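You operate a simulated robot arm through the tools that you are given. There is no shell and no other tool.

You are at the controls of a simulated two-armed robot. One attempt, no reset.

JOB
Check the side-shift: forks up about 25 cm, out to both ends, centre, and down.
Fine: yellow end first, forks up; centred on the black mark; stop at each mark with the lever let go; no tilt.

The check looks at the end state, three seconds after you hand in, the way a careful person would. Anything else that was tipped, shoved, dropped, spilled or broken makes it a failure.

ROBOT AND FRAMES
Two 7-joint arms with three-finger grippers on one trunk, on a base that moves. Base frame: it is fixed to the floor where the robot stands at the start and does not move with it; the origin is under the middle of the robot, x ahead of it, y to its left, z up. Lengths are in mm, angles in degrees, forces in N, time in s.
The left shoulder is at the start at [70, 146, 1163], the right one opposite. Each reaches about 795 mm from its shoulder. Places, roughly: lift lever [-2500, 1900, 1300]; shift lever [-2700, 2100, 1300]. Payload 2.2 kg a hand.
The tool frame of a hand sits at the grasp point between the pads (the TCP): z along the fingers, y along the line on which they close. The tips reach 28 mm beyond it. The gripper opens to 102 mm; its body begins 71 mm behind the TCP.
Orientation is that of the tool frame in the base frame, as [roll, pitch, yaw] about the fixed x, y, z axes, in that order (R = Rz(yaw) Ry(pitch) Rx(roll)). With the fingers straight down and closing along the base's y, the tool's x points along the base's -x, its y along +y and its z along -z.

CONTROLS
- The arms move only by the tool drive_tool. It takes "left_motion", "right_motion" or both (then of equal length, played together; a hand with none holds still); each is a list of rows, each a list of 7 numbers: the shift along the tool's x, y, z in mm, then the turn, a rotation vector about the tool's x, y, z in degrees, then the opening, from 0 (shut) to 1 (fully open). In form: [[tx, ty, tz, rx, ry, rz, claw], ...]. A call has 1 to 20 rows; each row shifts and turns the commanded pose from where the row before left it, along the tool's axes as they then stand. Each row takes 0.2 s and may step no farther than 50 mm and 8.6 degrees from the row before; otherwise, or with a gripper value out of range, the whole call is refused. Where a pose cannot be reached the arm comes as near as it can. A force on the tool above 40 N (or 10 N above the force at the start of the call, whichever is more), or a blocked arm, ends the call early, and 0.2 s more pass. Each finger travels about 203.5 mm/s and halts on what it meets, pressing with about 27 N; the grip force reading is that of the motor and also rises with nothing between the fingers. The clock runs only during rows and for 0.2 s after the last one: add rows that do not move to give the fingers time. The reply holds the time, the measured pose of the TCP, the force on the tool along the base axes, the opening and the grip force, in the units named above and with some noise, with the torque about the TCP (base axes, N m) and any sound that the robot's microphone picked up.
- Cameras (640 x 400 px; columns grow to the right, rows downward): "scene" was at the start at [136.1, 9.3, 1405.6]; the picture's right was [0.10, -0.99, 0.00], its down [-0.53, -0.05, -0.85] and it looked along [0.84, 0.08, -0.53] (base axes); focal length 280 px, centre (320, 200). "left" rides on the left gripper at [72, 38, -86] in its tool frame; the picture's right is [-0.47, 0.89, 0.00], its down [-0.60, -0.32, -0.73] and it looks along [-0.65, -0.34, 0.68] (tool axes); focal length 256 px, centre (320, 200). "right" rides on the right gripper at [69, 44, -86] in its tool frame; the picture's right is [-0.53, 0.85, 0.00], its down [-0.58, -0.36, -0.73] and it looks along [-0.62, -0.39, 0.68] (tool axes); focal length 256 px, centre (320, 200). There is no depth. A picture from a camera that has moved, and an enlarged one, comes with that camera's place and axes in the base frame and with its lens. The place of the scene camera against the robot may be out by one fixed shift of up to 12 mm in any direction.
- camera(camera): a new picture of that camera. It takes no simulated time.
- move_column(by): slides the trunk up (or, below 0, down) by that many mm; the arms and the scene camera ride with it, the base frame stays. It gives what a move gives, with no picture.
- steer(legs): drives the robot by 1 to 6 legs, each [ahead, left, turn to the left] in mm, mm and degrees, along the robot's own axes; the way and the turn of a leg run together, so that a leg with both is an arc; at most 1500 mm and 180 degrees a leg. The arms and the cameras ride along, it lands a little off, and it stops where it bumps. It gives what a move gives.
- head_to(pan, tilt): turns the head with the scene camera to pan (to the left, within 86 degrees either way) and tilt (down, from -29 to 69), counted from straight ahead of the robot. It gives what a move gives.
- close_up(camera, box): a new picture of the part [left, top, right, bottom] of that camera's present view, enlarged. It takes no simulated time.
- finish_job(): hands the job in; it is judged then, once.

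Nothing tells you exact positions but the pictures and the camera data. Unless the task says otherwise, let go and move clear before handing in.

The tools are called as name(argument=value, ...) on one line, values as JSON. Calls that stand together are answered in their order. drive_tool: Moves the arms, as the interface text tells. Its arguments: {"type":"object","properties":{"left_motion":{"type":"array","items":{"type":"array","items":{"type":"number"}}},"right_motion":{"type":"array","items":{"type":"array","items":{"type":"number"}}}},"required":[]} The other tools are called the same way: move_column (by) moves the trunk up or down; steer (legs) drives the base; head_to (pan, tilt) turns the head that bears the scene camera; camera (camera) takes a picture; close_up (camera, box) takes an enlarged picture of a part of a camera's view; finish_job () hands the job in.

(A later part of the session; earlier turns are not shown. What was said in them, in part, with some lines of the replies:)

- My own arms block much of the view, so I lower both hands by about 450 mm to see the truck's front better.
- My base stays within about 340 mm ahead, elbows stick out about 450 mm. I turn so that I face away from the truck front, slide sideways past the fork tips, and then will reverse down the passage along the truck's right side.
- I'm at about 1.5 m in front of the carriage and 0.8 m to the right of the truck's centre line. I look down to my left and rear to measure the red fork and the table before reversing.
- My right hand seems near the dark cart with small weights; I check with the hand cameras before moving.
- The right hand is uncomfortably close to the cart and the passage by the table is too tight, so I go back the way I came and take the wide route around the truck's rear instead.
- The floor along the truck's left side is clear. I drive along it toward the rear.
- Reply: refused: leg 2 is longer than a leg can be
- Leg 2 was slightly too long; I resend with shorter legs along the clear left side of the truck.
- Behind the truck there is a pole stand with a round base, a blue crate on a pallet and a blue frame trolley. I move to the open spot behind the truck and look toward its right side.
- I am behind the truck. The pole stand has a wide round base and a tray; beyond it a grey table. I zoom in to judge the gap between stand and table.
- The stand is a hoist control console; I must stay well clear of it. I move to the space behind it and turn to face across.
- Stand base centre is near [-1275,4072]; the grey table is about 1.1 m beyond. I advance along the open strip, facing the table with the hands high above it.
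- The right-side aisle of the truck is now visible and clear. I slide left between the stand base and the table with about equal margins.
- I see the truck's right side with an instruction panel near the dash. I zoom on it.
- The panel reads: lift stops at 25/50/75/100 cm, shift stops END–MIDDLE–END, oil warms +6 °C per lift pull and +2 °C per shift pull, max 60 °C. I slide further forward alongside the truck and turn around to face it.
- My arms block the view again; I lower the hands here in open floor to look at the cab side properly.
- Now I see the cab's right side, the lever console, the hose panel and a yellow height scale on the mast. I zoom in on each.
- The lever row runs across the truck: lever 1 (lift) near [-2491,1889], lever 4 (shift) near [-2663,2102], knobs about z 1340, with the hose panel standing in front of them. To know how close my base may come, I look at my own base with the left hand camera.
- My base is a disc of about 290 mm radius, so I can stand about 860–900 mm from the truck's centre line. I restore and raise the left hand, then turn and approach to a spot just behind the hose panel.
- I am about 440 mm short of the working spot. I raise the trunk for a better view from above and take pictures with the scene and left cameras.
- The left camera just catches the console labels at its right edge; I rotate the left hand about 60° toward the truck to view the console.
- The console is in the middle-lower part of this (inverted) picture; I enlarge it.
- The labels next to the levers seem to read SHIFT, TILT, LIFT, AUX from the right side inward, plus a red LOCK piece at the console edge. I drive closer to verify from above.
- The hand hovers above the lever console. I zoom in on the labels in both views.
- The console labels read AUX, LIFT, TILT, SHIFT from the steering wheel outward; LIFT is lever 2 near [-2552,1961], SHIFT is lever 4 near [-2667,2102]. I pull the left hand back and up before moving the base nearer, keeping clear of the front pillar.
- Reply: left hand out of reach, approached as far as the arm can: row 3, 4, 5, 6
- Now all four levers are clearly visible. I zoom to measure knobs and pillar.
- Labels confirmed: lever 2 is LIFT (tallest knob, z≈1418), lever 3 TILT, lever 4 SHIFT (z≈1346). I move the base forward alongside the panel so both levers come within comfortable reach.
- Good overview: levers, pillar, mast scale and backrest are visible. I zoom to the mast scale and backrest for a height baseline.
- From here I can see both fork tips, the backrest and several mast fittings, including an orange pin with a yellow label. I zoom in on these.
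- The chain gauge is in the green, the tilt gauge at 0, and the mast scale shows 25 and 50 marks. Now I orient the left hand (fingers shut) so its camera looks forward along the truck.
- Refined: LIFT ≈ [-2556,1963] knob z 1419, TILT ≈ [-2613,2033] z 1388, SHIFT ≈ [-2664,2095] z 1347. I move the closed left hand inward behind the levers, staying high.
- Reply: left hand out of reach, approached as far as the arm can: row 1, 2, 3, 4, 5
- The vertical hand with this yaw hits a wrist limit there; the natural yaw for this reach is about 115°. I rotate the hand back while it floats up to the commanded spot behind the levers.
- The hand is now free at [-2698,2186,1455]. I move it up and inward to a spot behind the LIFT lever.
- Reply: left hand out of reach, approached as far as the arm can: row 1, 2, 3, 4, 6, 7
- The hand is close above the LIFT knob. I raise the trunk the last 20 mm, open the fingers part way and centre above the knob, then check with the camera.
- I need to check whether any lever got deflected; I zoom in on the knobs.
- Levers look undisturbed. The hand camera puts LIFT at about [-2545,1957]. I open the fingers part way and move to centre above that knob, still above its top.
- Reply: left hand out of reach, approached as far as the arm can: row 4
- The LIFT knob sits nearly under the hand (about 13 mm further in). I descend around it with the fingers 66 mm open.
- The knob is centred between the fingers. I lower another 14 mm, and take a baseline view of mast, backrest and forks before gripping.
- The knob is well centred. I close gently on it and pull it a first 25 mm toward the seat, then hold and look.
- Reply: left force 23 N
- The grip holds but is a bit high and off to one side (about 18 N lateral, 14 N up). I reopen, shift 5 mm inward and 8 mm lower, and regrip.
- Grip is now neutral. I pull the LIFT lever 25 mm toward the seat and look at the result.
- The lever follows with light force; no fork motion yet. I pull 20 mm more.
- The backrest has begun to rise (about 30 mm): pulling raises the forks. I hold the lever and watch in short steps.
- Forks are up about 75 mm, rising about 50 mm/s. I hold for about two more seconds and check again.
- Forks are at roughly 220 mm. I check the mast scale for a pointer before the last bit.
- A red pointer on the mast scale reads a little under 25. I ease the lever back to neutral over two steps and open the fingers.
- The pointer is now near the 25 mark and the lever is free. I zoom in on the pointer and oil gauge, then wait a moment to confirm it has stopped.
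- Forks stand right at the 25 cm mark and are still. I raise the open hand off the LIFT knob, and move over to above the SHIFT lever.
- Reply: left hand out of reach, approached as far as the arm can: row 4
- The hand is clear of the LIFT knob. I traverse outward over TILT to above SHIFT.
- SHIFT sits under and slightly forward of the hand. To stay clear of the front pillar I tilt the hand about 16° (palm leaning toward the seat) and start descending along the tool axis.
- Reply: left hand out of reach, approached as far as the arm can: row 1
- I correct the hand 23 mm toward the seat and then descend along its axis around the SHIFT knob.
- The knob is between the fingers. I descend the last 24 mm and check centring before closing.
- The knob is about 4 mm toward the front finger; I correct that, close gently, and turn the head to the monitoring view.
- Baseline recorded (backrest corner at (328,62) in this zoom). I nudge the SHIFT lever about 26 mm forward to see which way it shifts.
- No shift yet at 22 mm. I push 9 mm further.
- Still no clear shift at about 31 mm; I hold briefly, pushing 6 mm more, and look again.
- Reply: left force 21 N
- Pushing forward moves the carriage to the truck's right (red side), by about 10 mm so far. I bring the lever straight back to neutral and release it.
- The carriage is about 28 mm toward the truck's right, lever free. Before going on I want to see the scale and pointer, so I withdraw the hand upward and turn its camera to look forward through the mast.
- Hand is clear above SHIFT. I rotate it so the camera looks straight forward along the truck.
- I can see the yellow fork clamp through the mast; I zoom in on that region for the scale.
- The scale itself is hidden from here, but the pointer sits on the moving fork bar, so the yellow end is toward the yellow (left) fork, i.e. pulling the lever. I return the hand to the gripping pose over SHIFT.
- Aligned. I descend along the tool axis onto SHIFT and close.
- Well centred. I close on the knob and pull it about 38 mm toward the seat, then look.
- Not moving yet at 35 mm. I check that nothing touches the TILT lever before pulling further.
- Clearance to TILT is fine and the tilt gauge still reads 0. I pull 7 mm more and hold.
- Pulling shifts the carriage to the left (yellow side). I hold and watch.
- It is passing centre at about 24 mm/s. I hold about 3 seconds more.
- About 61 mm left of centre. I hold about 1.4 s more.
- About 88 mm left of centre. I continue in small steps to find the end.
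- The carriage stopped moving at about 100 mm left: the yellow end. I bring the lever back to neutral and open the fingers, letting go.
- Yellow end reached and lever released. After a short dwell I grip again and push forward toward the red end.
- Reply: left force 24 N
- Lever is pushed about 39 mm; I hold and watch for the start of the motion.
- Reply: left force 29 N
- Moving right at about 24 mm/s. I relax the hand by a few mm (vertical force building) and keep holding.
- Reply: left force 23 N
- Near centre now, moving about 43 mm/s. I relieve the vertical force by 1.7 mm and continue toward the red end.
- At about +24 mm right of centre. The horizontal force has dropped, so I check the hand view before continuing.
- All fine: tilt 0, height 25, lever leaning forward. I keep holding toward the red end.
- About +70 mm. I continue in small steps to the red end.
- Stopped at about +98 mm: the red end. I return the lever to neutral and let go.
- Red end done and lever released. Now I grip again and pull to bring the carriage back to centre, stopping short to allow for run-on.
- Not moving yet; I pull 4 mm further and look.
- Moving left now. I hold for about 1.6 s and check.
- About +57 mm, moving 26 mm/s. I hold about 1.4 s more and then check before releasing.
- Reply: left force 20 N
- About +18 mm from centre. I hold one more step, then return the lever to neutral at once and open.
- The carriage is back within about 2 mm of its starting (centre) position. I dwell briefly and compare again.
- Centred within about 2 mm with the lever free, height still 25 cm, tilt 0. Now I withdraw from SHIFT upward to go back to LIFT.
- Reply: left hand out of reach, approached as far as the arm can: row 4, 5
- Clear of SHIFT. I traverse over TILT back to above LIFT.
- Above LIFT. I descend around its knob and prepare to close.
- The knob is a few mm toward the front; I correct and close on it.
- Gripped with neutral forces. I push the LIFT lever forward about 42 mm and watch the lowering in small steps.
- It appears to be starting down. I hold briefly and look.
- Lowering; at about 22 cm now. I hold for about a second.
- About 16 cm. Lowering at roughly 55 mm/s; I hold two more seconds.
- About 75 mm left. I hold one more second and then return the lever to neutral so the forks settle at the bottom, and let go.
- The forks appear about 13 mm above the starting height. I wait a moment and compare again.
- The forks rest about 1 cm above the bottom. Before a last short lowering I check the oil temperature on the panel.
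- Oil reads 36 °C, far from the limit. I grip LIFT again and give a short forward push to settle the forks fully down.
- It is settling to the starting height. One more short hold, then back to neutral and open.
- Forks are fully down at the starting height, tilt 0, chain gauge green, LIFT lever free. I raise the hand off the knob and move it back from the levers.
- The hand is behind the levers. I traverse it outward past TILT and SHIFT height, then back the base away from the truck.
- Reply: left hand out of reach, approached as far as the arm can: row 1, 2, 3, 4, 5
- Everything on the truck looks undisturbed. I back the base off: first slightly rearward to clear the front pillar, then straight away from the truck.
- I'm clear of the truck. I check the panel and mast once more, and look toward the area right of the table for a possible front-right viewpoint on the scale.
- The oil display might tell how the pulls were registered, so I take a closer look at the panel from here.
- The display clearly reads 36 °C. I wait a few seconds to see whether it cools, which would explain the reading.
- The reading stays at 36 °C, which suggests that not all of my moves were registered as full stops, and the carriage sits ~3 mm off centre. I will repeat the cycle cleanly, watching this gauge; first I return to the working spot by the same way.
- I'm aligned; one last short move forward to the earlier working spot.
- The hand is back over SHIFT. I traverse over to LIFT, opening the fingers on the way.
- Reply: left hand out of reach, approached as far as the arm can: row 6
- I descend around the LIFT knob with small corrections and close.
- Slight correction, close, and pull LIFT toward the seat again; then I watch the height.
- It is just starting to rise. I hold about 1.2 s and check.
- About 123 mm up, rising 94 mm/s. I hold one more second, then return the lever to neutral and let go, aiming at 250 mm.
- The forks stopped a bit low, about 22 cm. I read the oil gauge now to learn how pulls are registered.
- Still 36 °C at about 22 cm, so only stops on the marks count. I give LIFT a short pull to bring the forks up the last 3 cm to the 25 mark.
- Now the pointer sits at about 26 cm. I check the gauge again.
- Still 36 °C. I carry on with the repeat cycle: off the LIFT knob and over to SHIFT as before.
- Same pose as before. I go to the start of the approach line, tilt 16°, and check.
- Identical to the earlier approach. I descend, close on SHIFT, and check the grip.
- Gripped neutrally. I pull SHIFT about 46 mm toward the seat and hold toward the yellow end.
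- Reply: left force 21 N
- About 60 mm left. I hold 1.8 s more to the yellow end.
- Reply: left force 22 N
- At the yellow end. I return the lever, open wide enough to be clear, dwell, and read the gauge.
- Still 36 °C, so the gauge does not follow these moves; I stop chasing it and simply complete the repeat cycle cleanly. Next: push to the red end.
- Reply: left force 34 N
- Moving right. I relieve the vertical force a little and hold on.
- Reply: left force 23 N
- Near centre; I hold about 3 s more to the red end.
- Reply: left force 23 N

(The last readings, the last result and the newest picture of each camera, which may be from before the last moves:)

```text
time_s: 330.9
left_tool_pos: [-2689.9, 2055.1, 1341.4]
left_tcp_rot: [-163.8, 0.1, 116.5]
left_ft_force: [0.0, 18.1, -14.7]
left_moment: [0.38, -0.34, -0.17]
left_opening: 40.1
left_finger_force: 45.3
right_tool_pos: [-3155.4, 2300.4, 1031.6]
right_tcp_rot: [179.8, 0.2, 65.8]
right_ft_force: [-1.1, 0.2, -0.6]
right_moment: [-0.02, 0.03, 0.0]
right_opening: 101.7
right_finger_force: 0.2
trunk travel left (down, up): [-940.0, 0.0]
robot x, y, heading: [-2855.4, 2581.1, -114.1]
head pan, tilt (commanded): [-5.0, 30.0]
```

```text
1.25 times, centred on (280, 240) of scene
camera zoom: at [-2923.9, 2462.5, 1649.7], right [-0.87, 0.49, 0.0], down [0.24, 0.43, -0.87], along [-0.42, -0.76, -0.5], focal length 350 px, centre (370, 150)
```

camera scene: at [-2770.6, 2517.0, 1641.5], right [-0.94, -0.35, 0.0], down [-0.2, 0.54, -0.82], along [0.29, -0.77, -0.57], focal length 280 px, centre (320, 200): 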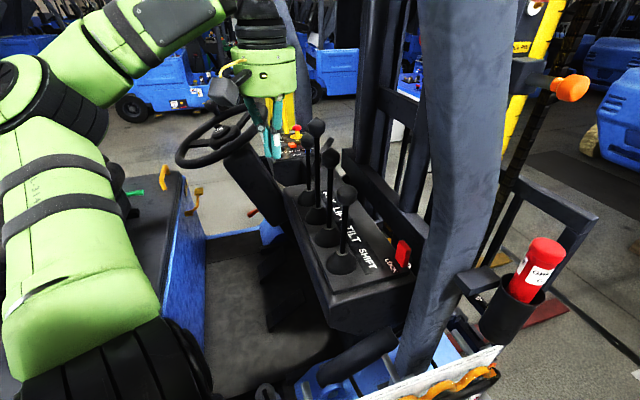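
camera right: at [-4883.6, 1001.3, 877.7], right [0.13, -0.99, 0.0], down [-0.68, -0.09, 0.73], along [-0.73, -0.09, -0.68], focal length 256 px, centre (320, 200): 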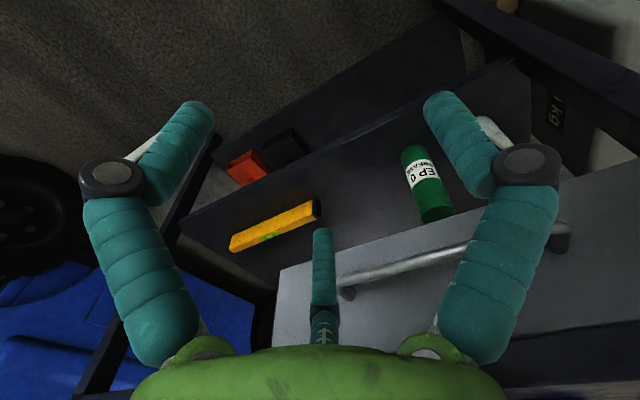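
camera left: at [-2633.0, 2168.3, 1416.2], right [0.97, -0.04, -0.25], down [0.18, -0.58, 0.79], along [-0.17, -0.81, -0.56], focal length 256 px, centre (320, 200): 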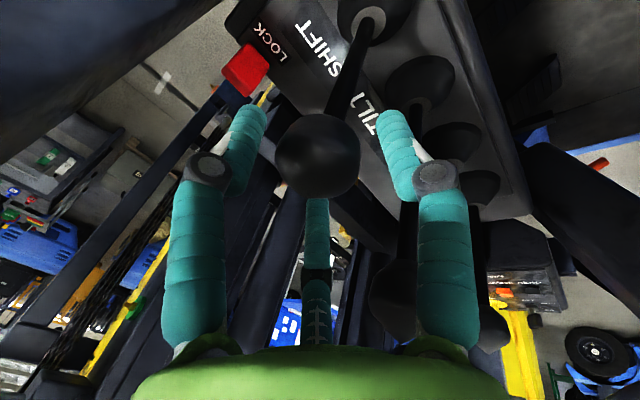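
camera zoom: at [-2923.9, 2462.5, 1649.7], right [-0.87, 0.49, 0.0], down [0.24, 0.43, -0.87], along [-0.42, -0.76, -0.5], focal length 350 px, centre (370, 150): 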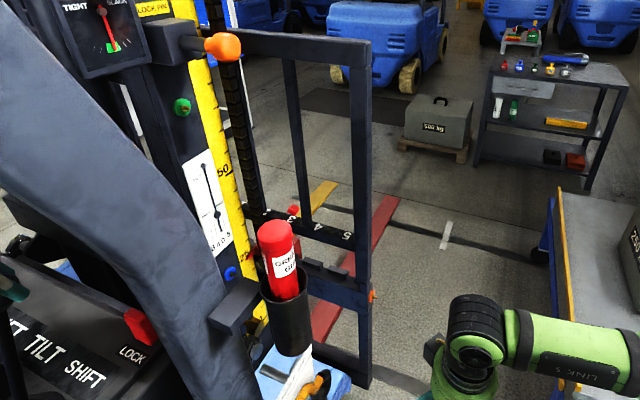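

Nearly at the end; a short further hold.

drive_tool(left_motion=[[0, 0, 0, 0, 0, 0, 0.36], [0, 0, 0, 0, 0, 0, 0.36], [0, 0, 0, 0, 0, 0, 0.36]])

close_up(camera="scene", box=[200, 80, 360, 400])

```text
time_s: 331.7
left_tool_pos: [-2689.8, 2054.4, 1341.1]
left_tcp_rot: [-163.8, 0.2, 116.5]
left_ft_force: [-0.7, 17.6, -15.2]
left_moment: [0.36, -0.28, -0.15]
left_opening: 40.3
left_finger_force: 44.7
right_tool_pos: [-3154.7, 2299.6, 1032.5]
right_tcp_rot: [179.9, 0.1, 65.8]
right_ft_force: [0.5, -0.4, 0.5]
right_moment: [0.0, -0.01, -0.01]
right_opening: 101.9
right_finger_force: 0.1
trunk travel left (down, up): [-940.0, 0.0]
robot x, y, heading: [-2855.3, 2583.2, -114.2]
head pan, tilt (commanded): [-5.0, 30.0]
```

```text
1.25 times, centred on (280, 240) of scene
camera zoom: at [-2923.9, 2462.5, 1649.7], right [-0.87, 0.49, 0.0], down [0.24, 0.43, -0.87], along [-0.42, -0.76, -0.5], focal length 350 px, centre (370, 150)
```

zoom: 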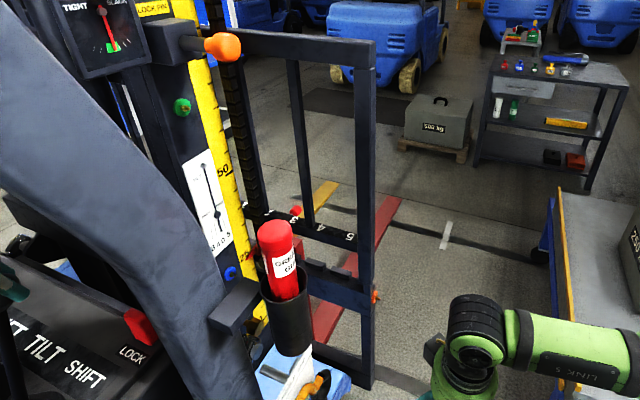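

Red end reached. I return the lever, let go and dwell.

drive_tool(left_motion=[[4.3, 20.4, -8.5, 0, 0, 0, 0.36], [4.3, 20.5, -8.6, 0, 0, 0, 0.36], [0, 0, 0, 0, 0, 0, 0.45], [0, 0, 0, 0, 0, 0, 0.6], [0, 0, 0, 0, 0, 0, 0.6], [0, 0, 0, 0, 0, 0, 0.6], [0, 0, 0, 0, 0, 0, 0.6]])

close_up(camera="scene", box=[200, 80, 360, 400])

camera(camera="left")

```text
time_s: 333.3
left_tool_pos: [-2654.2, 2076.2, 1344.9]
left_tcp_rot: [-163.8, 0.1, 116.6]
left_ft_force: [-0.3, -0.1, 0.5]
left_moment: [0.01, 0.0, 0.04]
left_opening: 61.3
left_finger_force: 0.0
right_tool_pos: [-3156.6, 2296.1, 1031.3]
right_tcp_rot: [179.9, 0.0, 65.9]
right_ft_force: [-0.7, -0.1, -0.3]
right_moment: [-0.01, 0.03, -0.03]
right_opening: 101.7
right_finger_force: 0.0
trunk travel left (down, up): [-940.0, 0.0]
robot x, y, heading: [-2856.2, 2585.3, -114.5]
head pan, tilt (commanded): [-5.0, 30.0]
```

```text
1.25 times, centred on (280, 240) of scene
camera zoom: at [-2925.0, 2456.8, 1649.2], right [-0.87, 0.49, 0.0], down [0.24, 0.44, -0.87], along [-0.42, -0.76, -0.5], focal length 350 px, centre (370, 150)
```

zoom: 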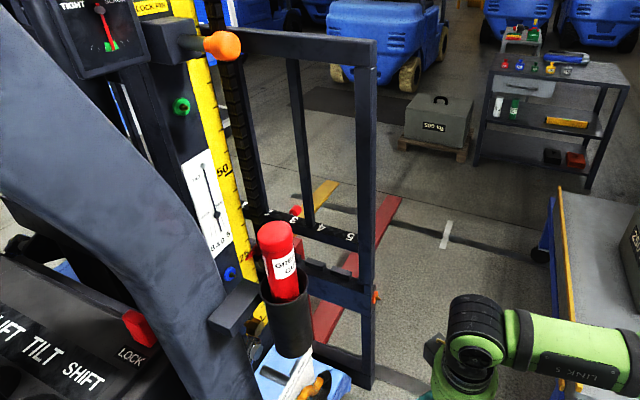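

```text
taken
camera left: at [-2633.2, 2168.1, 1416.4], right [0.97, -0.04, -0.25], down [0.18, -0.58, 0.79], along [-0.17, -0.81, -0.56], focal length 256 px, centre (320, 200)
```

left: 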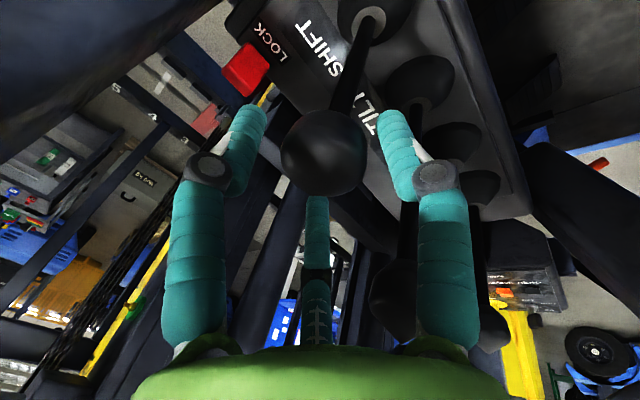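

Red end done. I grip again and pull back toward centre, checking on the way.

drive_tool(left_motion=[[0, 0, 0, 0, 0, 0, 0.5], [0, 0, 0, 0, 0, 0, 0.43], [0, 0, 0, 0, 0, 0, 0.36], [0, 0, 0, 0, 0, 0, 0.36], [2.7, 11.8, -3, 0, 0, 0, 0.36], [2.7, 11.9, -2.6, 0, 0, 0, 0.36], [2.7, 12, -2.2, 0, 0, 0, 0.36], [2.4, 10.8, -1.2, 0, 0, 0, 0.36], [0, 0, 0, 0, 0, 0, 0.36], [0, 0, 0, 0, 0, 0, 0.36], [0, 0, 0, 0, 0, 0, 0.36], [0, 0, 0, 0, 0, 0, 0.36], [0, 0, 0, 0, 0, 0, 0.36], [0, 0, 0, 0, 0, 0, 0.36]])

close_up(camera="scene", box=[200, 80, 360, 400])

```text
time_s: 336.3
left_tool_pos: [-2623.1, 2107.8, 1341.3]
left_tcp_rot: [-164.0, 0.1, 116.5]
left_ft_force: [-17.2, 4.5, -12.3]
left_moment: [-0.43, 0.61, -0.15]
left_opening: 38.9
left_finger_force: 44.8
right_tool_pos: [-3160.2, 2296.1, 1029.4]
right_tcp_rot: [179.7, -0.1, 65.8]
right_ft_force: [0.7, -0.5, -1.3]
right_moment: [0.0, -0.01, 0.03]
right_opening: 101.7
right_finger_force: 0.0
trunk travel left (down, up): [-940.0, 0.0]
robot x, y, heading: [-2858.4, 2580.5, -114.3]
head pan, tilt (commanded): [-5.0, 30.0]
```

```text
1.25 times, centred on (280, 240) of scene
camera zoom: at [-2930.9, 2457.2, 1648.9], right [-0.87, 0.49, 0.0], down [0.25, 0.44, -0.86], along [-0.42, -0.76, -0.5], focal length 350 px, centre (370, 150)
```

zoom: 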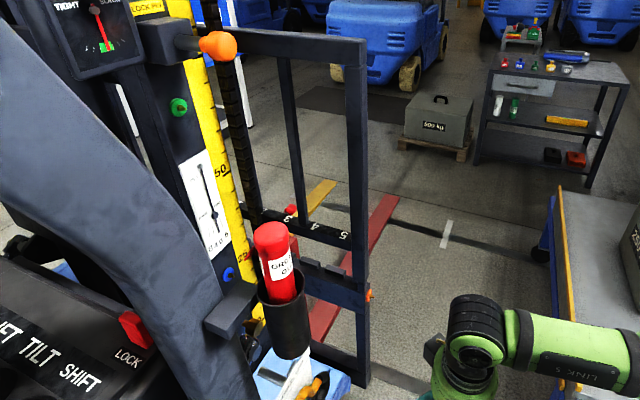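

Now at about +87 mm. I hold 2.2 s and check.

drive_tool(left_motion=[[0, 0, 0, 0, 0, 0, 0.36], [0, 0, 0, 0, 0, 0, 0.36], [0, 0, 0, 0, 0, 0, 0.36], [0, 0, 0, 0, 0, 0, 0.36], [0, 0, 0, 0, 0, 0, 0.36], [0, 0, 0, 0, 0, 0, 0.36], [0, 0, 0, 0, 0, 0, 0.36], [0, 0, 0, 0, 0, 0, 0.36], [0, 0, 0, 0, 0, 0, 0.36]])

close_up(camera="scene", box=[200, 80, 360, 400])

close_up(camera="scene", box=[208, 240, 268, 300])

```text
time_s: 338.3
left_tool_pos: [-2622.1, 2108.7, 1340.2]
left_tcp_rot: [-164.0, -0.1, 116.5]
left_ft_force: [-17.1, 7.0, -18.5]
left_moment: [-0.02, 0.19, 0.01]
left_opening: 38.7
left_finger_force: 44.2
right_tool_pos: [-3160.3, 2297.1, 1029.7]
right_tcp_rot: [179.7, -0.1, 65.8]
right_ft_force: [0.2, 0.7, 0.6]
right_moment: [-0.01, -0.01, 0.0]
right_opening: 102.0
right_finger_force: 0.1
trunk travel left (down, up): [-940.0, 0.0]
robot x, y, heading: [-2857.1, 2583.4, -114.2]
head pan, tilt (commanded): [-5.0, 30.0]
```

```text
1.25 times, centred on (280, 240) of scene
camera zoom: at [-2930.5, 2457.4, 1648.9], right [-0.87, 0.49, 0.0], down [0.25, 0.44, -0.87], along [-0.42, -0.76, -0.5], focal length 350 px, centre (370, 150)
```

zoom: 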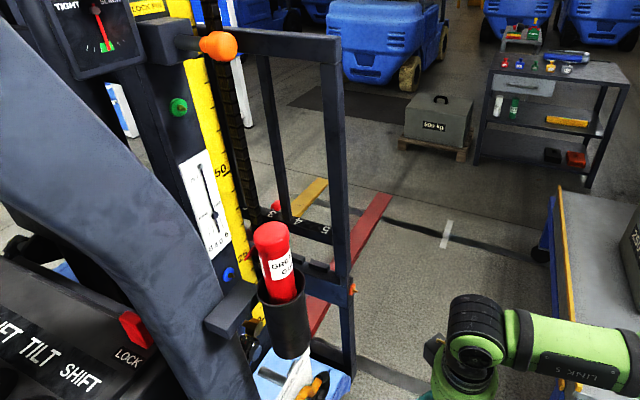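

```text
6.67 times, centred on (238, 270) of scene
camera zoom: at [-2930.5, 2457.4, 1648.9], right [-0.87, 0.49, 0.0], down [0.25, 0.44, -0.87], along [-0.42, -0.76, -0.5], focal length 1868 px, centre (867, -267)
```

zoom: 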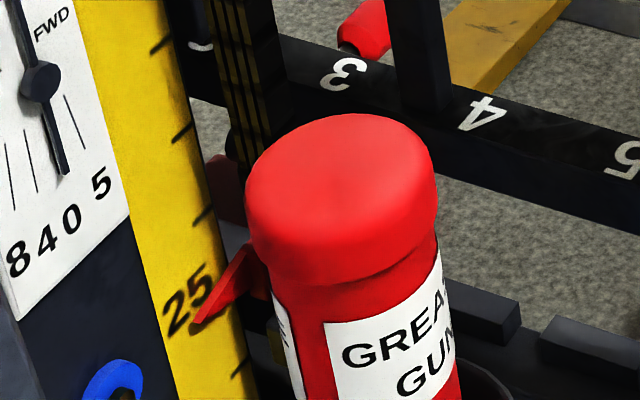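

About +38 mm. I hold one more second, then measure precisely before the final release.

drive_tool(left_motion=[[0, 0, 0, 0, 0, 0, 0.36], [0, 0, 0, 0, 0, 0, 0.36], [0, 0, 0, 0, 0, 0, 0.36]])

close_up(camera="scene", box=[208, 250, 258, 300])

close_up(camera="scene", box=[200, 80, 360, 400])

```text
time_s: 339.1
left_tool_pos: [-2622.8, 2108.4, 1340.6]
left_tcp_rot: [-163.8, 0.0, 116.5]
left_ft_force: [-16.6, 7.7, -18.7]
left_moment: [0.12, 0.11, 0.0]
left_opening: 38.7
left_finger_force: 44.7
right_tool_pos: [-3160.9, 2296.4, 1030.1]
right_tcp_rot: [179.7, -0.1, 65.8]
right_ft_force: [0.4, 0.3, 0.0]
right_moment: [-0.04, -0.01, 0.01]
right_opening: 102.1
right_finger_force: 0.0
trunk travel left (down, up): [-940.0, 0.0]
robot x, y, heading: [-2856.8, 2579.4, -114.2]
head pan, tilt (commanded): [-5.0, 30.0]
```

```text
8.00 times, centred on (233, 275) of scene
camera zoom: at [-2930.4, 2457.4, 1648.9], right [-0.87, 0.49, 0.0], down [0.25, 0.44, -0.87], along [-0.42, -0.76, -0.5], focal length 2242 px, centre (1016, -400)
```

zoom: 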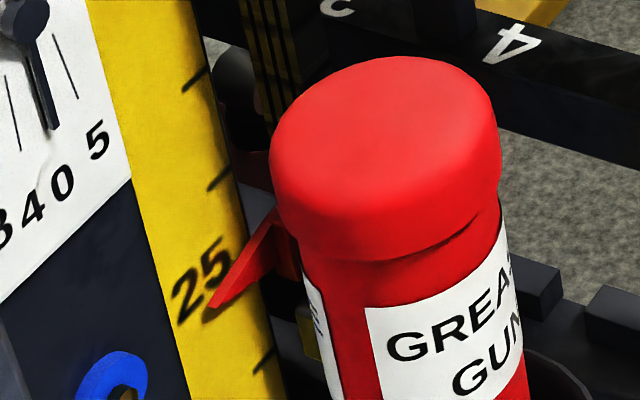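

```text
1.25 times, centred on (280, 240) of scene
camera zoom: at [-2930.4, 2457.4, 1648.9], right [-0.87, 0.49, 0.0], down [0.25, 0.44, -0.87], along [-0.42, -0.76, -0.5], focal length 350 px, centre (370, 150)
```

zoom: 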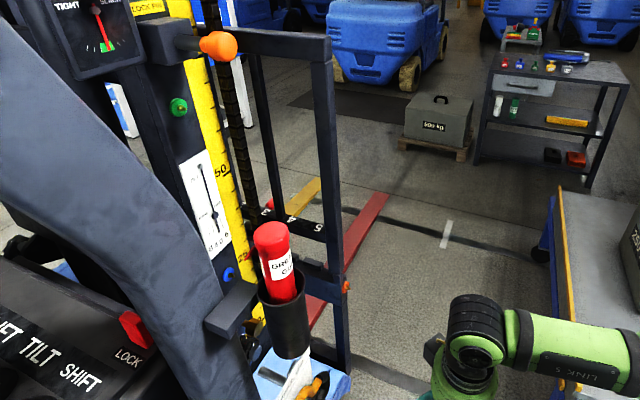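

About +18 mm, same as last time just before release. I add one hold step plus a slightly slower start of the return to trim the remaining offset.

drive_tool(left_motion=[[0, 0, 0, 0, 0, 0, 0.36], [-1.8, -8, 1.5, 0, 0, 0, 0.36], [-8.7, -38.5, 7.5, 0, 0, 0, 0.36], [0, 0, 0, 0, 0, 0, 0.4], [0, 0, 0, 0, 0, 0, 0.55], [0, 0, 0, 0, 0, 0, 0.6], [0, 0, 0, 0, 0, 0, 0.6]])

close_up(camera="scene", box=[208, 250, 258, 300])

close_up(camera="scene", box=[140, 100, 340, 400])

camera(camera="left")

```text
time_s: 340.7
left_tool_pos: [-2655.9, 2077.3, 1344.5]
left_tcp_rot: [-163.7, 0.1, 116.6]
left_ft_force: [0.0, -0.7, 0.1]
left_moment: [-0.01, -0.02, 0.01]
left_opening: 61.1
left_finger_force: 0.0
right_tool_pos: [-3156.0, 2295.4, 1030.0]
right_tcp_rot: [179.9, -0.1, 65.9]
right_ft_force: [0.2, 0.0, 0.0]
right_moment: [-0.01, 0.0, 0.0]
right_opening: 102.1
right_finger_force: 0.1
trunk travel left (down, up): [-940.0, 0.0]
robot x, y, heading: [-2856.0, 2580.9, -114.3]
head pan, tilt (commanded): [-5.0, 30.0]
```

```text
8.00 times, centred on (233, 275) of scene
camera zoom: at [-2925.1, 2456.6, 1649.2], right [-0.87, 0.49, 0.0], down [0.24, 0.44, -0.87], along [-0.42, -0.76, -0.5], focal length 2242 px, centre (1016, -400)
```

zoom: 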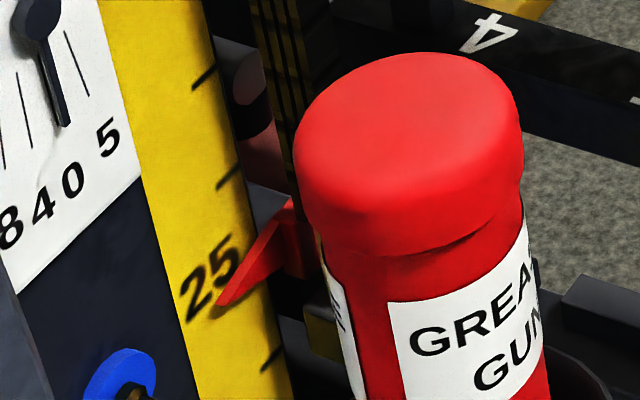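

```text
1.33 times, centred on (240, 250) of scene
camera zoom: at [-2925.1, 2456.6, 1649.2], right [-0.87, 0.49, 0.0], down [0.24, 0.44, -0.87], along [-0.42, -0.76, -0.5], focal length 374 px, centre (427, 133)
```

zoom: 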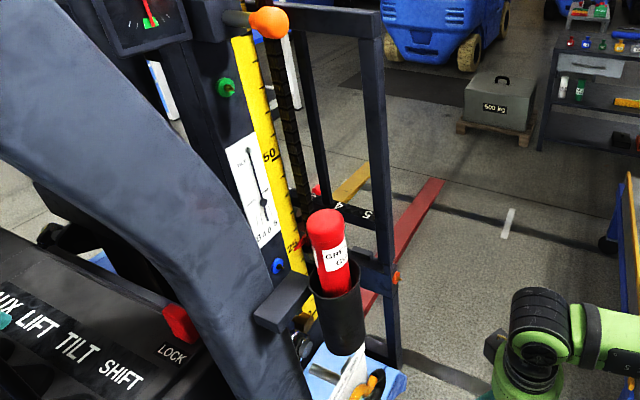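

```text
taken
camera left: at [-2633.8, 2167.7, 1416.4], right [0.97, -0.04, -0.25], down [0.18, -0.58, 0.79], along [-0.17, -0.81, -0.56], focal length 256 px, centre (320, 200)
```

left: 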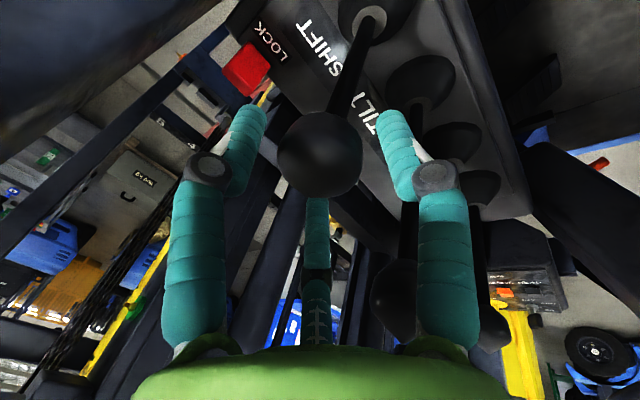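

The carriage is now back within about 1 mm of its original centred position, lever free. I withdraw from SHIFT and return to LIFT for the lowering.

drive_tool(left_motion=[[0, 0, -10, 0, 0, 0, 0.65], [0, 0, -30, 0, 0, 0, 0.65], [0, 0, -30, 0, 0, 0, 0.65], [0, 0, -20, 0, 0, 0, 0.65], [0, 0, 0, -8, 0, 0, 0.65], [0, 0, 0, -8, 0, 0, 0.65], [0, 0, -25, 0, 0, 0, 0.65], [0, 0, -18, 0, 0, 0, 0.65]])

camera(camera="left")

```text
time_s: 342.5
left_tool_pos: [-2634.4, 2087.6, 1474.6]
left_tcp_rot: [-179.8, 0.1, 116.7]
left_ft_force: [0.3, 0.3, -0.5]
left_moment: [0.03, -0.01, -0.03]
left_opening: 66.6
left_finger_force: 0.1
right_tool_pos: [-3156.4, 2295.5, 1030.9]
right_tcp_rot: [179.9, 0.0, 65.8]
right_ft_force: [0.6, 0.5, 0.0]
right_moment: [-0.01, -0.02, -0.01]
right_opening: 102.2
right_finger_force: 0.1
trunk travel left (down, up): [-940.0, 0.0]
robot x, y, heading: [-2856.2, 2577.9, -114.3]
head pan, tilt (commanded): [-5.0, 30.0]
```

```text
taken
camera left: at [-2631.7, 2168.9, 1559.9], right [1.0, -0.02, 0.0], down [-0.01, -0.68, 0.73], along [-0.02, -0.73, -0.68], focal length 256 px, centre (320, 200)
```

left: 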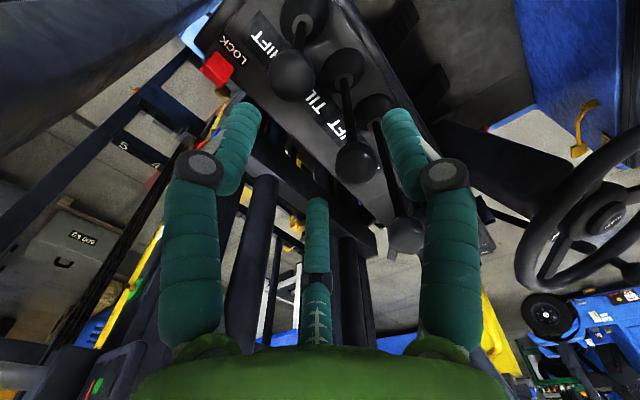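

I traverse over TILT to above LIFT.

drive_tool(left_motion=[[-20, 1.8, -6, 0, 0, 0, 0.65], [-33, 3, 0, 0, 0, 0, 0.65], [-33, 3, 0, 0, 0, 0, 0.65], [-33, 3, 0, 0, 0, 0, 0.65], [-33, 3, 0, 0, 0, 0, 0.65], [-16.5, 1.6, 0, 0, 0, 0, 0.65]])

camera(camera="left")

```text
time_s: 343.9
left_tool_pos: [-2547.4, 1943.6, 1480.0]
left_tcp_rot: [-180.0, 0.4, 116.5]
left_ft_force: [0.0, -1.1, 0.5]
left_moment: [0.06, 0.0, -0.01]
left_opening: 66.1
left_finger_force: 0.1
right_tool_pos: [-3156.5, 2294.2, 1031.4]
right_tcp_rot: [180.0, -0.1, 65.8]
right_ft_force: [-0.6, -1.5, -0.1]
right_moment: [-0.01, -0.05, -0.04]
right_opening: 101.8
right_finger_force: 0.1
trunk travel left (down, up): [-940.0, 0.0]
robot x, y, heading: [-2858.3, 2582.3, -114.3]
head pan, tilt (commanded): [-5.0, 30.0]
```

```text
taken
camera left: at [-2544.1, 2025.0, 1564.9], right [1.0, -0.02, 0.0], down [-0.02, -0.68, 0.74], along [-0.02, -0.73, -0.68], focal length 256 px, centre (320, 200)
```

left: 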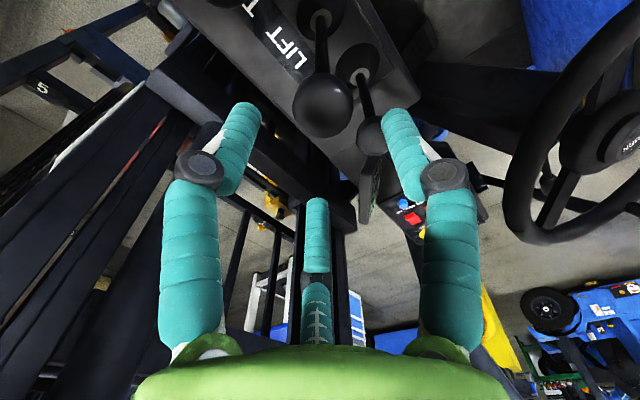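

Descend, grip LIFT and push forward to lower.

drive_tool(left_motion=[[-0.6, 1.2, 21, 0, 0, 0, 0.65], [-0.6, 1.2, 21, 0, 0, 0, 0.65], [-0.6, 1.2, 22, 0, 0, 0, 0.6], [0, 0, 0, 0, 0, 0, 0.5], [0, 0, 0, 0, 0, 0, 0.43], [0, 0, 0, 0, 0, 0, 0.36], [0, 0, 0, 0, 0, 0, 0.36]])

camera(camera="left")

```text
time_s: 345.5
left_tool_pos: [-2541.5, 1945.0, 1416.6]
left_tcp_rot: [-179.7, 0.0, 116.6]
left_ft_force: [-0.6, 0.1, 0.0]
left_moment: [-0.07, -0.01, 0.03]
left_opening: 39.7
left_finger_force: 14.2
right_tool_pos: [-3157.1, 2296.3, 1030.5]
right_tcp_rot: [179.9, -0.1, 65.7]
right_ft_force: [0.3, -0.2, 0.8]
right_moment: [0.0, -0.03, -0.04]
right_opening: 102.0
right_finger_force: 0.1
trunk travel left (down, up): [-940.0, 0.0]
robot x, y, heading: [-2858.6, 2582.1, -114.1]
head pan, tilt (commanded): [-5.0, 30.0]
```

```text
taken
camera left: at [-2538.1, 2025.9, 1501.7], right [1.0, -0.02, 0.0], down [-0.01, -0.68, 0.73], along [-0.02, -0.73, -0.68], focal length 256 px, centre (320, 200)
```

left: 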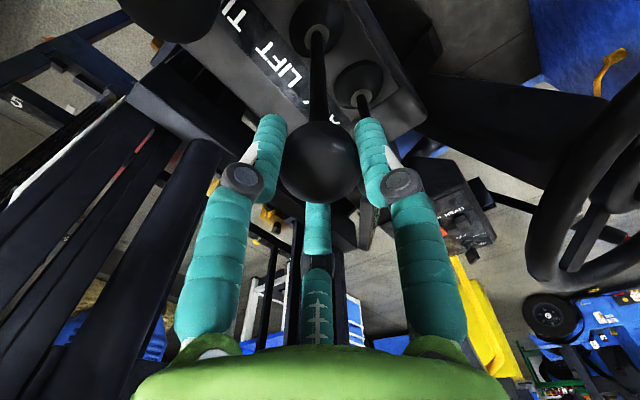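

Gripped with no side force. I push forward and hold to lower most of the way.

drive_tool(left_motion=[[-3, -13.7, 0.5, 0, 0, 0, 0.36], [-3, -13.7, 1.2, 0, 0, 0, 0.36], [-2.8, -12.7, 1.6, 0, 0, 0, 0.36], [0, 0, 0, 0, 0, 0, 0.36], [0, 0, 0, 0, 0, 0, 0.36], [0, 0, 0, 0, 0, 0, 0.36], [0, 0, 0, 0, 0, 0, 0.36], [0, 0, 0, 0, 0, 0, 0.36], [0, 0, 0, 0, 0, 0, 0.36], [0, 0, 0, 0, 0, 0, 0.36], [0, 0, 0, 0, 0, 0, 0.36]])

close_up(camera="scene", box=[140, 100, 340, 400])

```text
time_s: 347.9
left_tool_pos: [-2571.4, 1919.8, 1414.1]
left_tcp_rot: [-179.7, 0.3, 116.6]
left_ft_force: [1.7, 0.0, 7.1]
left_moment: [-0.07, 0.1, -0.05]
left_opening: 38.7
left_finger_force: 45.3
right_tool_pos: [-3155.2, 2296.9, 1031.3]
right_tcp_rot: [179.8, -0.1, 65.8]
right_ft_force: [0.3, 0.8, -0.4]
right_moment: [0.0, 0.01, -0.01]
right_opening: 101.7
right_finger_force: 0.1
trunk travel left (down, up): [-940.0, 0.0]
robot x, y, heading: [-2858.5, 2582.9, -114.1]
head pan, tilt (commanded): [-5.0, 30.0]
```

```text
1.33 times, centred on (240, 250) of scene
camera zoom: at [-2924.3, 2458.6, 1649.4], right [-0.87, 0.49, 0.0], down [0.24, 0.44, -0.87], along [-0.42, -0.76, -0.5], focal length 374 px, centre (427, 133)
```

zoom: 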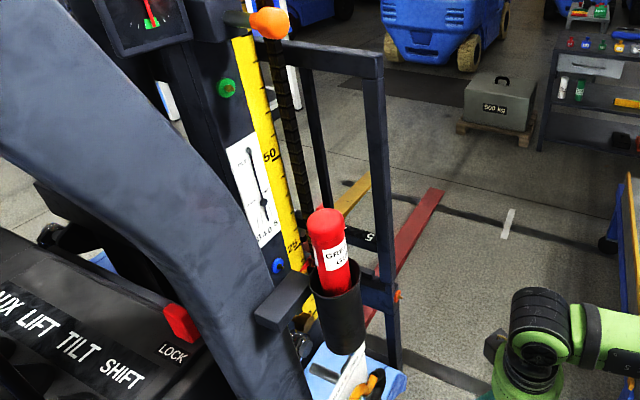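

About 19 cm; I keep lowering for 2.4 s more.

drive_tool(left_motion=[[0, 0, 0, 0, 0, 0, 0.36], [0, 0, 0, 0, 0, 0, 0.36], [0, 0, 0, 0, 0, 0, 0.36], [0, 0, 0, 0, 0, 0, 0.36], [0, 0, 0, 0, 0, 0, 0.36], [0, 0, 0, 0, 0, 0, 0.36], [0, 0, 0, 0, 0, 0, 0.36], [0, 0, 0, 0, 0, 0, 0.36], [0, 0, 0, 0, 0, 0, 0.36], [0, 0, 0, 0, 0, 0, 0.36], [0, 0, 0, 0, 0, 0, 0.36]])

close_up(camera="scene", box=[140, 100, 340, 400])

```text
time_s: 350.3
left_tool_pos: [-2570.7, 1921.0, 1413.5]
left_tcp_rot: [-179.6, 0.2, 116.6]
left_ft_force: [2.0, -1.6, 8.9]
left_moment: [-0.18, 0.14, 0.04]
left_opening: 38.9
left_finger_force: 45.6
right_tool_pos: [-3154.8, 2297.6, 1032.3]
right_tcp_rot: [179.9, 0.0, 65.8]
right_ft_force: [0.2, 0.8, 0.2]
right_moment: [-0.03, -0.02, 0.02]
right_opening: 101.9
right_finger_force: 0.1
trunk travel left (down, up): [-940.0, 0.0]
robot x, y, heading: [-2858.6, 2579.0, -114.1]
head pan, tilt (commanded): [-5.0, 30.0]
```

```text
1.33 times, centred on (240, 250) of scene
camera zoom: at [-2924.5, 2458.5, 1649.4], right [-0.87, 0.49, 0.0], down [0.24, 0.44, -0.87], along [-0.42, -0.76, -0.5], focal length 374 px, centre (427, 133)
```

zoom: 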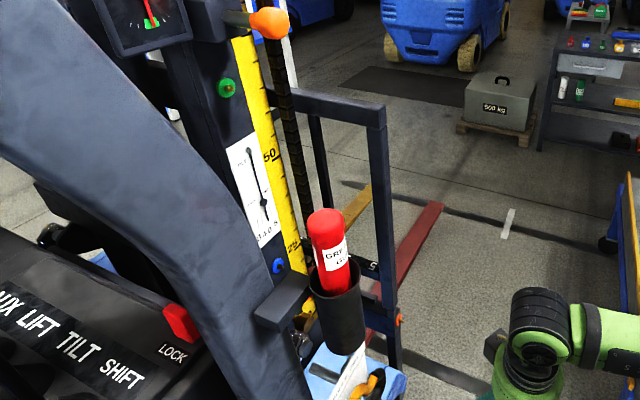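

About 77 mm left. I hold 1.4 s and return the lever so it settles at the bottom, then let go.

drive_tool(left_motion=[[0, 0, 0, 0, 0, 0, 0.36], [0, 0, 0, 0, 0, 0, 0.36], [0, 0, 0, 0, 0, 0, 0.36], [0, 0, 0, 0, 0, 0, 0.36], [0, 0, 0, 0, 0, 0, 0.36], [0, 0, 0, 0, 0, 0, 0.36], [0, 0, 0, 0, 0, 0, 0.36], [0, 0, 0, 0, 0, 0, 0.36], [8.8, 40.1, -3.3, 0, 0, 0, 0.36], [0, 0, 0, 0, 0, 0, 0.38], [0, 0, 0, 0, 0, 0, 0.5], [0, 0, 0, 0, 0, 0, 0.65], [0, 0, 0, 0, 0, 0, 0.65]])

close_up(camera="scene", box=[140, 100, 340, 400])

close_up(camera="scene", box=[60, 60, 160, 150])

camera(camera="left")

```text
time_s: 353.1
left_tool_pos: [-2537.8, 1945.3, 1415.7]
left_tcp_rot: [-179.7, 0.0, 116.6]
left_ft_force: [1.3, 0.5, -0.3]
left_moment: [0.04, 0.02, -0.04]
left_opening: 66.1
left_finger_force: 0.0
right_tool_pos: [-3155.6, 2296.1, 1031.9]
right_tcp_rot: [-180.0, 0.0, 65.9]
right_ft_force: [-0.4, -0.2, 0.3]
right_moment: [0.0, 0.01, 0.02]
right_opening: 101.9
right_finger_force: 0.0
trunk travel left (down, up): [-940.0, 0.0]
robot x, y, heading: [-2854.0, 2582.5, -114.1]
head pan, tilt (commanded): [-5.0, 30.0]
```

```text
1.33 times, centred on (240, 250) of scene
camera zoom: at [-2923.2, 2458.0, 1649.4], right [-0.87, 0.49, 0.0], down [0.24, 0.44, -0.87], along [-0.42, -0.76, -0.5], focal length 374 px, centre (427, 133)
```

zoom: 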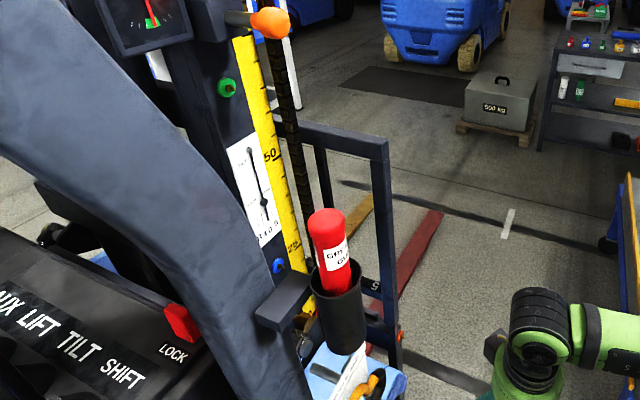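

```text
4.44 times, centred on (110, 105) of scene
camera zoom: at [-2923.2, 2458.0, 1649.4], right [-0.87, 0.49, 0.0], down [0.24, 0.44, -0.87], along [-0.42, -0.76, -0.5], focal length 1246 px, centre (1253, 622)
```

zoom: 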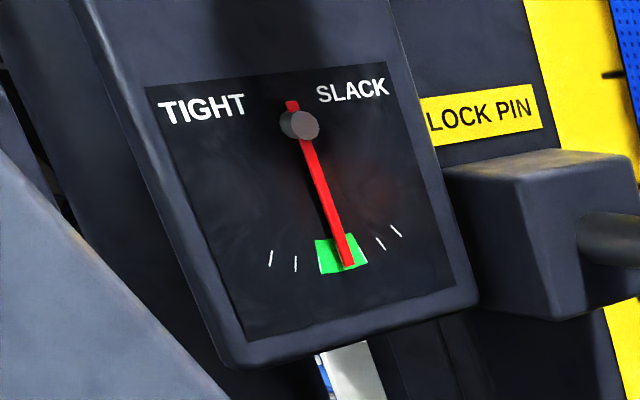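

```text
taken
camera left: at [-2535.1, 2026.9, 1501.4], right [1.0, -0.02, 0.0], down [-0.01, -0.68, 0.73], along [-0.02, -0.73, -0.68], focal length 256 px, centre (320, 200)
```

left: 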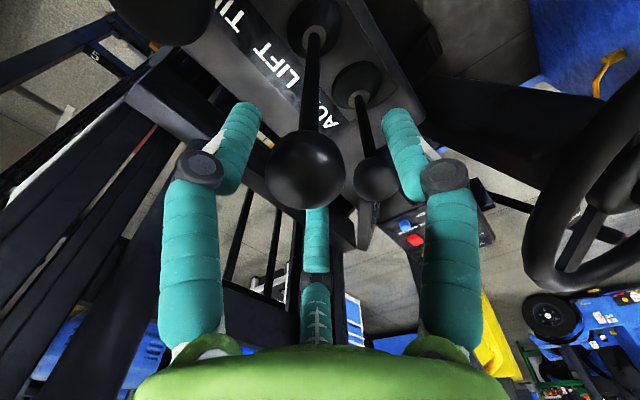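

Forks are fully down, chain gauge green, tilt 0, levers free. I centre the hand around the knob, lift off and withdraw from the cab.

drive_tool(left_motion=[[2, -4, 0, 0, 0, 0, 0.68], [0, 0, -20, 0, 0, 0, 0.68], [0, 0, -20, 0, 0, 0, 0.65], [0, 0, -18, 0, 0, 0, 0.65], [8, 38, 0, 0, 0, 0, 0.65], [8, 38, 0, 0, 0, 0, 0.4], [38, -8, 0, 0, 0, 0, 0], [38, -8, 0, 0, 0, 0, 0], [38, -8, 0, 0, 0, 0, 0], [38, -8, 0, 0, 0, 0, 0]])

camera(camera="left")

head_to(pan=45, tilt=35)

camera(camera="scene")

```text
time_s: 355.3
left_tool_pos: [-2606.3, 2070.7, 1457.9]
left_tcp_rot: [-179.8, 0.1, 116.6]
left_ft_force: [-0.1, -0.8, -0.6]
left_moment: [0.02, 0.01, 0.07]
left_opening: 1.9
left_finger_force: 26.7
left hand out of reach, approached as far as the arm can: row 7, 8, 9, 10
right_tool_pos: [-3156.4, 2296.9, 1031.5]
right_tcp_rot: [179.9, 0.0, 65.7]
right_ft_force: [-0.2, 0.1, 0.6]
right_moment: [0.01, -0.04, 0.0]
right_opening: 102.0
right_finger_force: 0.0
trunk travel left (down, up): [-940.0, 0.0]
robot x, y, heading: [-2857.6, 2582.2, -114.1]
head pan, tilt (commanded): [-5.0, 30.0]
```

```text
taken
camera left: at [-2604.1, 2151.5, 1543.2], right [1.0, -0.02, 0.0], down [-0.01, -0.68, 0.73], along [-0.02, -0.73, -0.68], focal length 256 px, centre (320, 200)
```

left: 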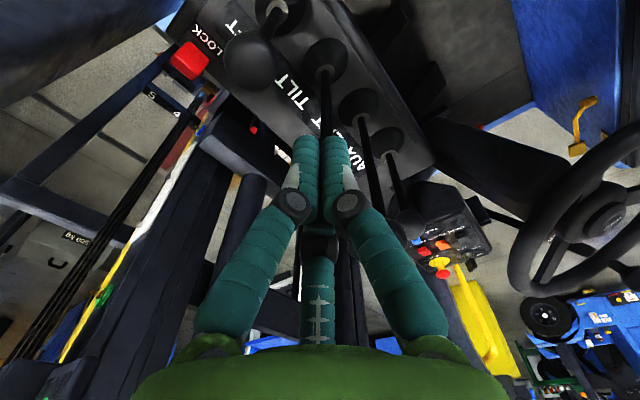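

```text
time_s: 356.4
left_tool_pos: [-2603.7, 2070.0, 1456.9]
left_tcp_rot: [-179.8, 0.1, 116.6]
left_ft_force: [0.8, 0.4, 0.3]
left_moment: [0.03, 0.02, -0.04]
left_opening: 2.0
left_finger_force: 26.7
right_tool_pos: [-3156.6, 2295.7, 1030.5]
right_tcp_rot: [179.9, 0.0, 65.8]
right_ft_force: [0.0, -0.4, -0.1]
right_moment: [0.02, -0.04, 0.03]
right_opening: 102.0
right_finger_force: 0.0
trunk travel left (down, up): [-940.0, 0.0]
robot x, y, heading: [-2856.9, 2583.2, -114.0]
head pan, tilt (commanded): [45.0, 35.0]
```

```text
taken
camera scene: at [-2848.8, 2453.8, 1641.5], right [-0.94, -0.35, 0.0], down [-0.2, 0.54, -0.82], along [0.29, -0.77, -0.57], focal length 280 px, centre (320, 200)
```

scene: 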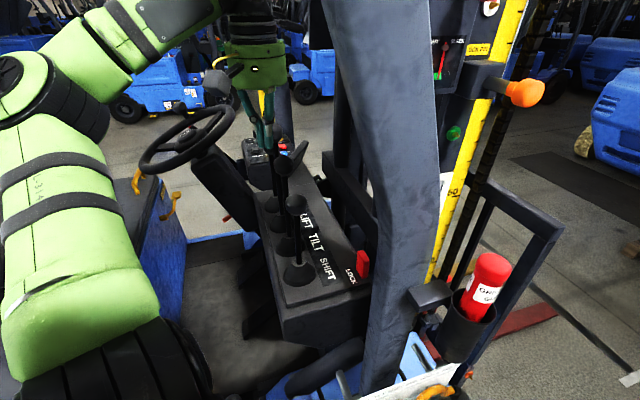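

All levers stand upright. I back the base away the same safe way.

steer(legs=[[-89, 45, 0], [-135, -268, 0], [-135, -268, 0]])

head_to(pan=30, tilt=25)

camera(camera="scene")

close_up(camera="scene", box=[160, 100, 380, 340])

```text
time_s: 360.9
left_tool_pos: [-2901.6, 2597.1, 1455.3]
left_tcp_rot: [-179.7, 0.0, 116.7]
left_ft_force: [-1.0, 0.2, -0.8]
left_moment: [0.06, 0.04, -0.03]
left_opening: 2.2
left_finger_force: 26.6
right_tool_pos: [-3453.1, 2822.7, 1030.3]
right_tcp_rot: [-180.0, -0.1, 65.9]
right_ft_force: [-0.5, 0.3, -0.1]
right_moment: [0.02, 0.02, 0.01]
right_opening: 102.2
right_finger_force: 0.2
trunk travel left (down, up): [-940.0, 0.0]
robot x, y, heading: [-3155.9, 3112.2, -114.5]
head pan, tilt (commanded): [45.0, 35.0]
```

```text
time_s: 361.7
left_tool_pos: [-2902.4, 2599.8, 1457.1]
left_tcp_rot: [-179.8, 0.1, 116.7]
left_ft_force: [-0.8, 0.4, -0.2]
left_moment: [-0.01, -0.04, -0.01]
left_opening: 2.1
left_finger_force: 27.0
right_tool_pos: [-3453.4, 2825.7, 1031.4]
right_tcp_rot: [179.9, 0.0, 65.9]
right_ft_force: [0.9, -0.2, 0.1]
right_moment: [-0.02, 0.0, 0.0]
right_opening: 101.9
right_finger_force: 0.0
trunk travel left (down, up): [-940.0, 0.0]
robot x, y, heading: [-3156.8, 3110.7, -114.2]
head pan, tilt (commanded): [30.0, 25.0]
```

```text
taken
camera scene: at [-3169.3, 2974.0, 1657.2], right [-0.99, -0.1, 0.0], down [-0.04, 0.42, -0.91], along [0.09, -0.9, -0.42], focal length 280 px, centre (320, 200)
```

scene: 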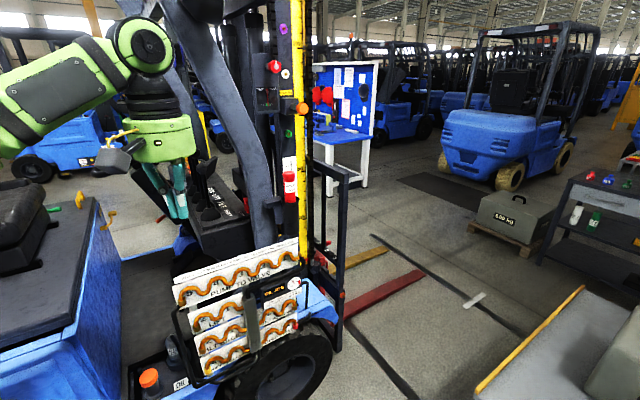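

```text
1.67 times, centred on (270, 220) of scene
camera zoom: at [-3169.3, 2974.0, 1657.2], right [-0.99, -0.1, 0.0], down [-0.04, 0.42, -0.91], along [0.09, -0.9, -0.42], focal length 467 px, centre (403, 167)
```

zoom: 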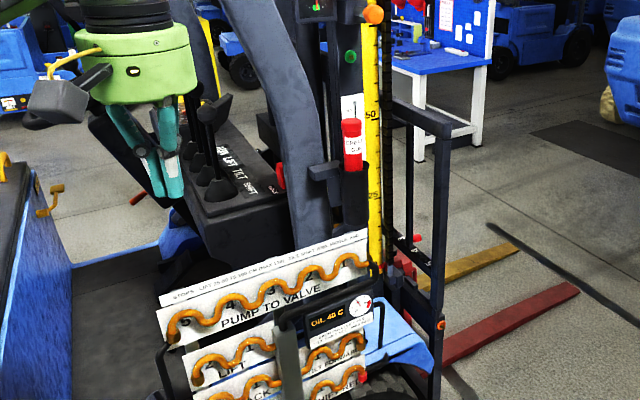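

The oil display seems to have changed; I zoom in on it.

close_up(camera="scene", box=[255, 265, 311, 300])

```text
11.43 times, centred on (283, 282) of scene
camera zoom: at [-3169.3, 2974.0, 1657.2], right [-0.99, -0.1, 0.0], down [-0.04, 0.42, -0.91], along [0.09, -0.9, -0.42], focal length 3203 px, centre (743, -743)
```

zoom: 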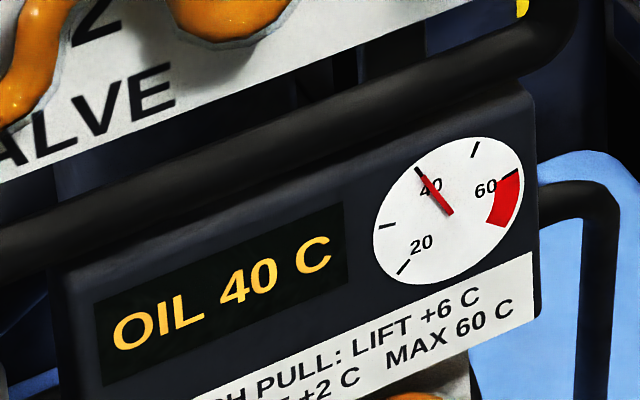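

The gauge now reads 40 °C: it seems to count a shift pull only when it starts from an exact stop, so my first centring may have been slightly off. I want to see the pointer from the front-right, so I first tuck the left arm in front of me.

drive_tool(left_motion=[[37, -24.5, 0, 0, 0, 0, 0], [37, -24.5, 0, 0, 0, 0, 0], [37, -24.5, 0, 0, 0, 0, 0], [37, -24.5, 0, 0, 0, 0, 0], [37, -24.5, 0, 0, 0, 0, 0], [37, -24.5, 0, 0, 0, 0, 0], [37, -24.5, 0, 0, 0, 0, 0], [0, 0, 0, 0, 0, 8.5, 0], [0, 0, 0, 0, 0, 8.5, 0], [0, 0, 0, 0, 0, 8.5, 0], [0, 0, 0, 0, 0, 8.5, 0], [0, 0, 0, 0, 0, 8.5, 0], [0, 0, 0, 0, 0, 8.5, 0]])

head_to(pan=-86, tilt=30)

camera(camera="scene")

```text
time_s: 364.5
left_tool_pos: [-3171.3, 2752.8, 1458.8]
left_tcp_rot: [-179.9, 0.2, 65.5]
left_ft_force: [0.5, 0.1, 0.3]
left_moment: [-0.03, 0.0, 0.01]
left_opening: 2.2
left_finger_force: 26.6
right_tool_pos: [-3455.0, 2824.5, 1029.8]
right_tcp_rot: [179.9, 0.0, 65.9]
right_ft_force: [-0.4, 0.7, -0.1]
right_moment: [-0.02, -0.01, 0.01]
right_opening: 102.1
right_finger_force: 0.1
trunk travel left (down, up): [-940.0, 0.0]
robot x, y, heading: [-3154.9, 3110.8, -114.3]
head pan, tilt (commanded): [30.0, 25.0]
```

```text
time_s: 366.4
left_tool_pos: [-3172.4, 2752.4, 1458.5]
left_tcp_rot: [-179.9, 0.2, 65.7]
left_ft_force: [-0.9, -0.2, 0.1]
left_moment: [-0.01, -0.01, -0.01]
left_opening: 1.8
left_finger_force: 26.7
right_tool_pos: [-3453.9, 2825.3, 1031.1]
right_tcp_rot: [179.9, 0.1, 65.9]
right_ft_force: [0.5, 0.3, -0.1]
right_moment: [-0.01, 0.01, -0.02]
right_opening: 101.7
right_finger_force: 0.0
trunk travel left (down, up): [-940.0, 0.0]
robot x, y, heading: [-3159.5, 3110.8, -114.5]
head pan, tilt (commanded): [-85.9, 30.0]
```

```text
taken
camera scene: at [-3263.6, 3096.5, 1649.3], right [0.34, 0.94, 0.0], down [0.47, -0.17, -0.87], along [-0.81, 0.3, -0.5], focal length 280 px, centre (320, 200)
```

scene: 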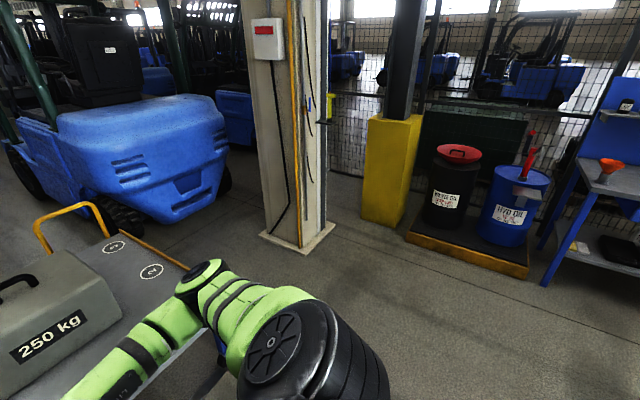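

The passage to the front-right is blocked by the parked forklift, but the repeat cycle left the carriage within about 1 mm of its original centred mark, forks fully down, levers free and upright, tilt at 0, and nothing else touched. The robot stands clear, so I hand in.

finish_job()

```text
The job is handed in.
```

The side-shift check is done and handed in. The forks are down, the carriage is centred, all levers are free, and the tilt gauge reads 0. I could not see the pointer on the black mark from where I stood. I judged the centring by comparing camera views with the starting position, and it looks within about 1 mm.

- **First run:** I raised the forks to the 25 cm mark. I first pushed the shift lever the wrong way, about 28 mm toward red. From there I went to the yellow end, then the red end, then centre, letting go of the lever at each. That centring came out about 3 mm off toward red, and I lowered the forks.
- **Second run:** Because of that offset I repeated the whole sequence. The forks stopped at about 22 cm on the first pull and went to about 26 cm on a second. I then did yellow end, red end, centre and down, again letting go each time.
- **Which end is yellow:** The scale was hidden from the cab side, so I took the truck's left, the yellow fork's side, as the yellow end. That rests on the front view, where the pointer sits on the bar that moves with the forks.
- **Other readings:** The oil gauge went from 30 °C to 40 °C, well below the 60 °C limit. The chain gauge stayed in the green.

I saw nothing else disturbed, and the robot stands clear on the truck's right side.
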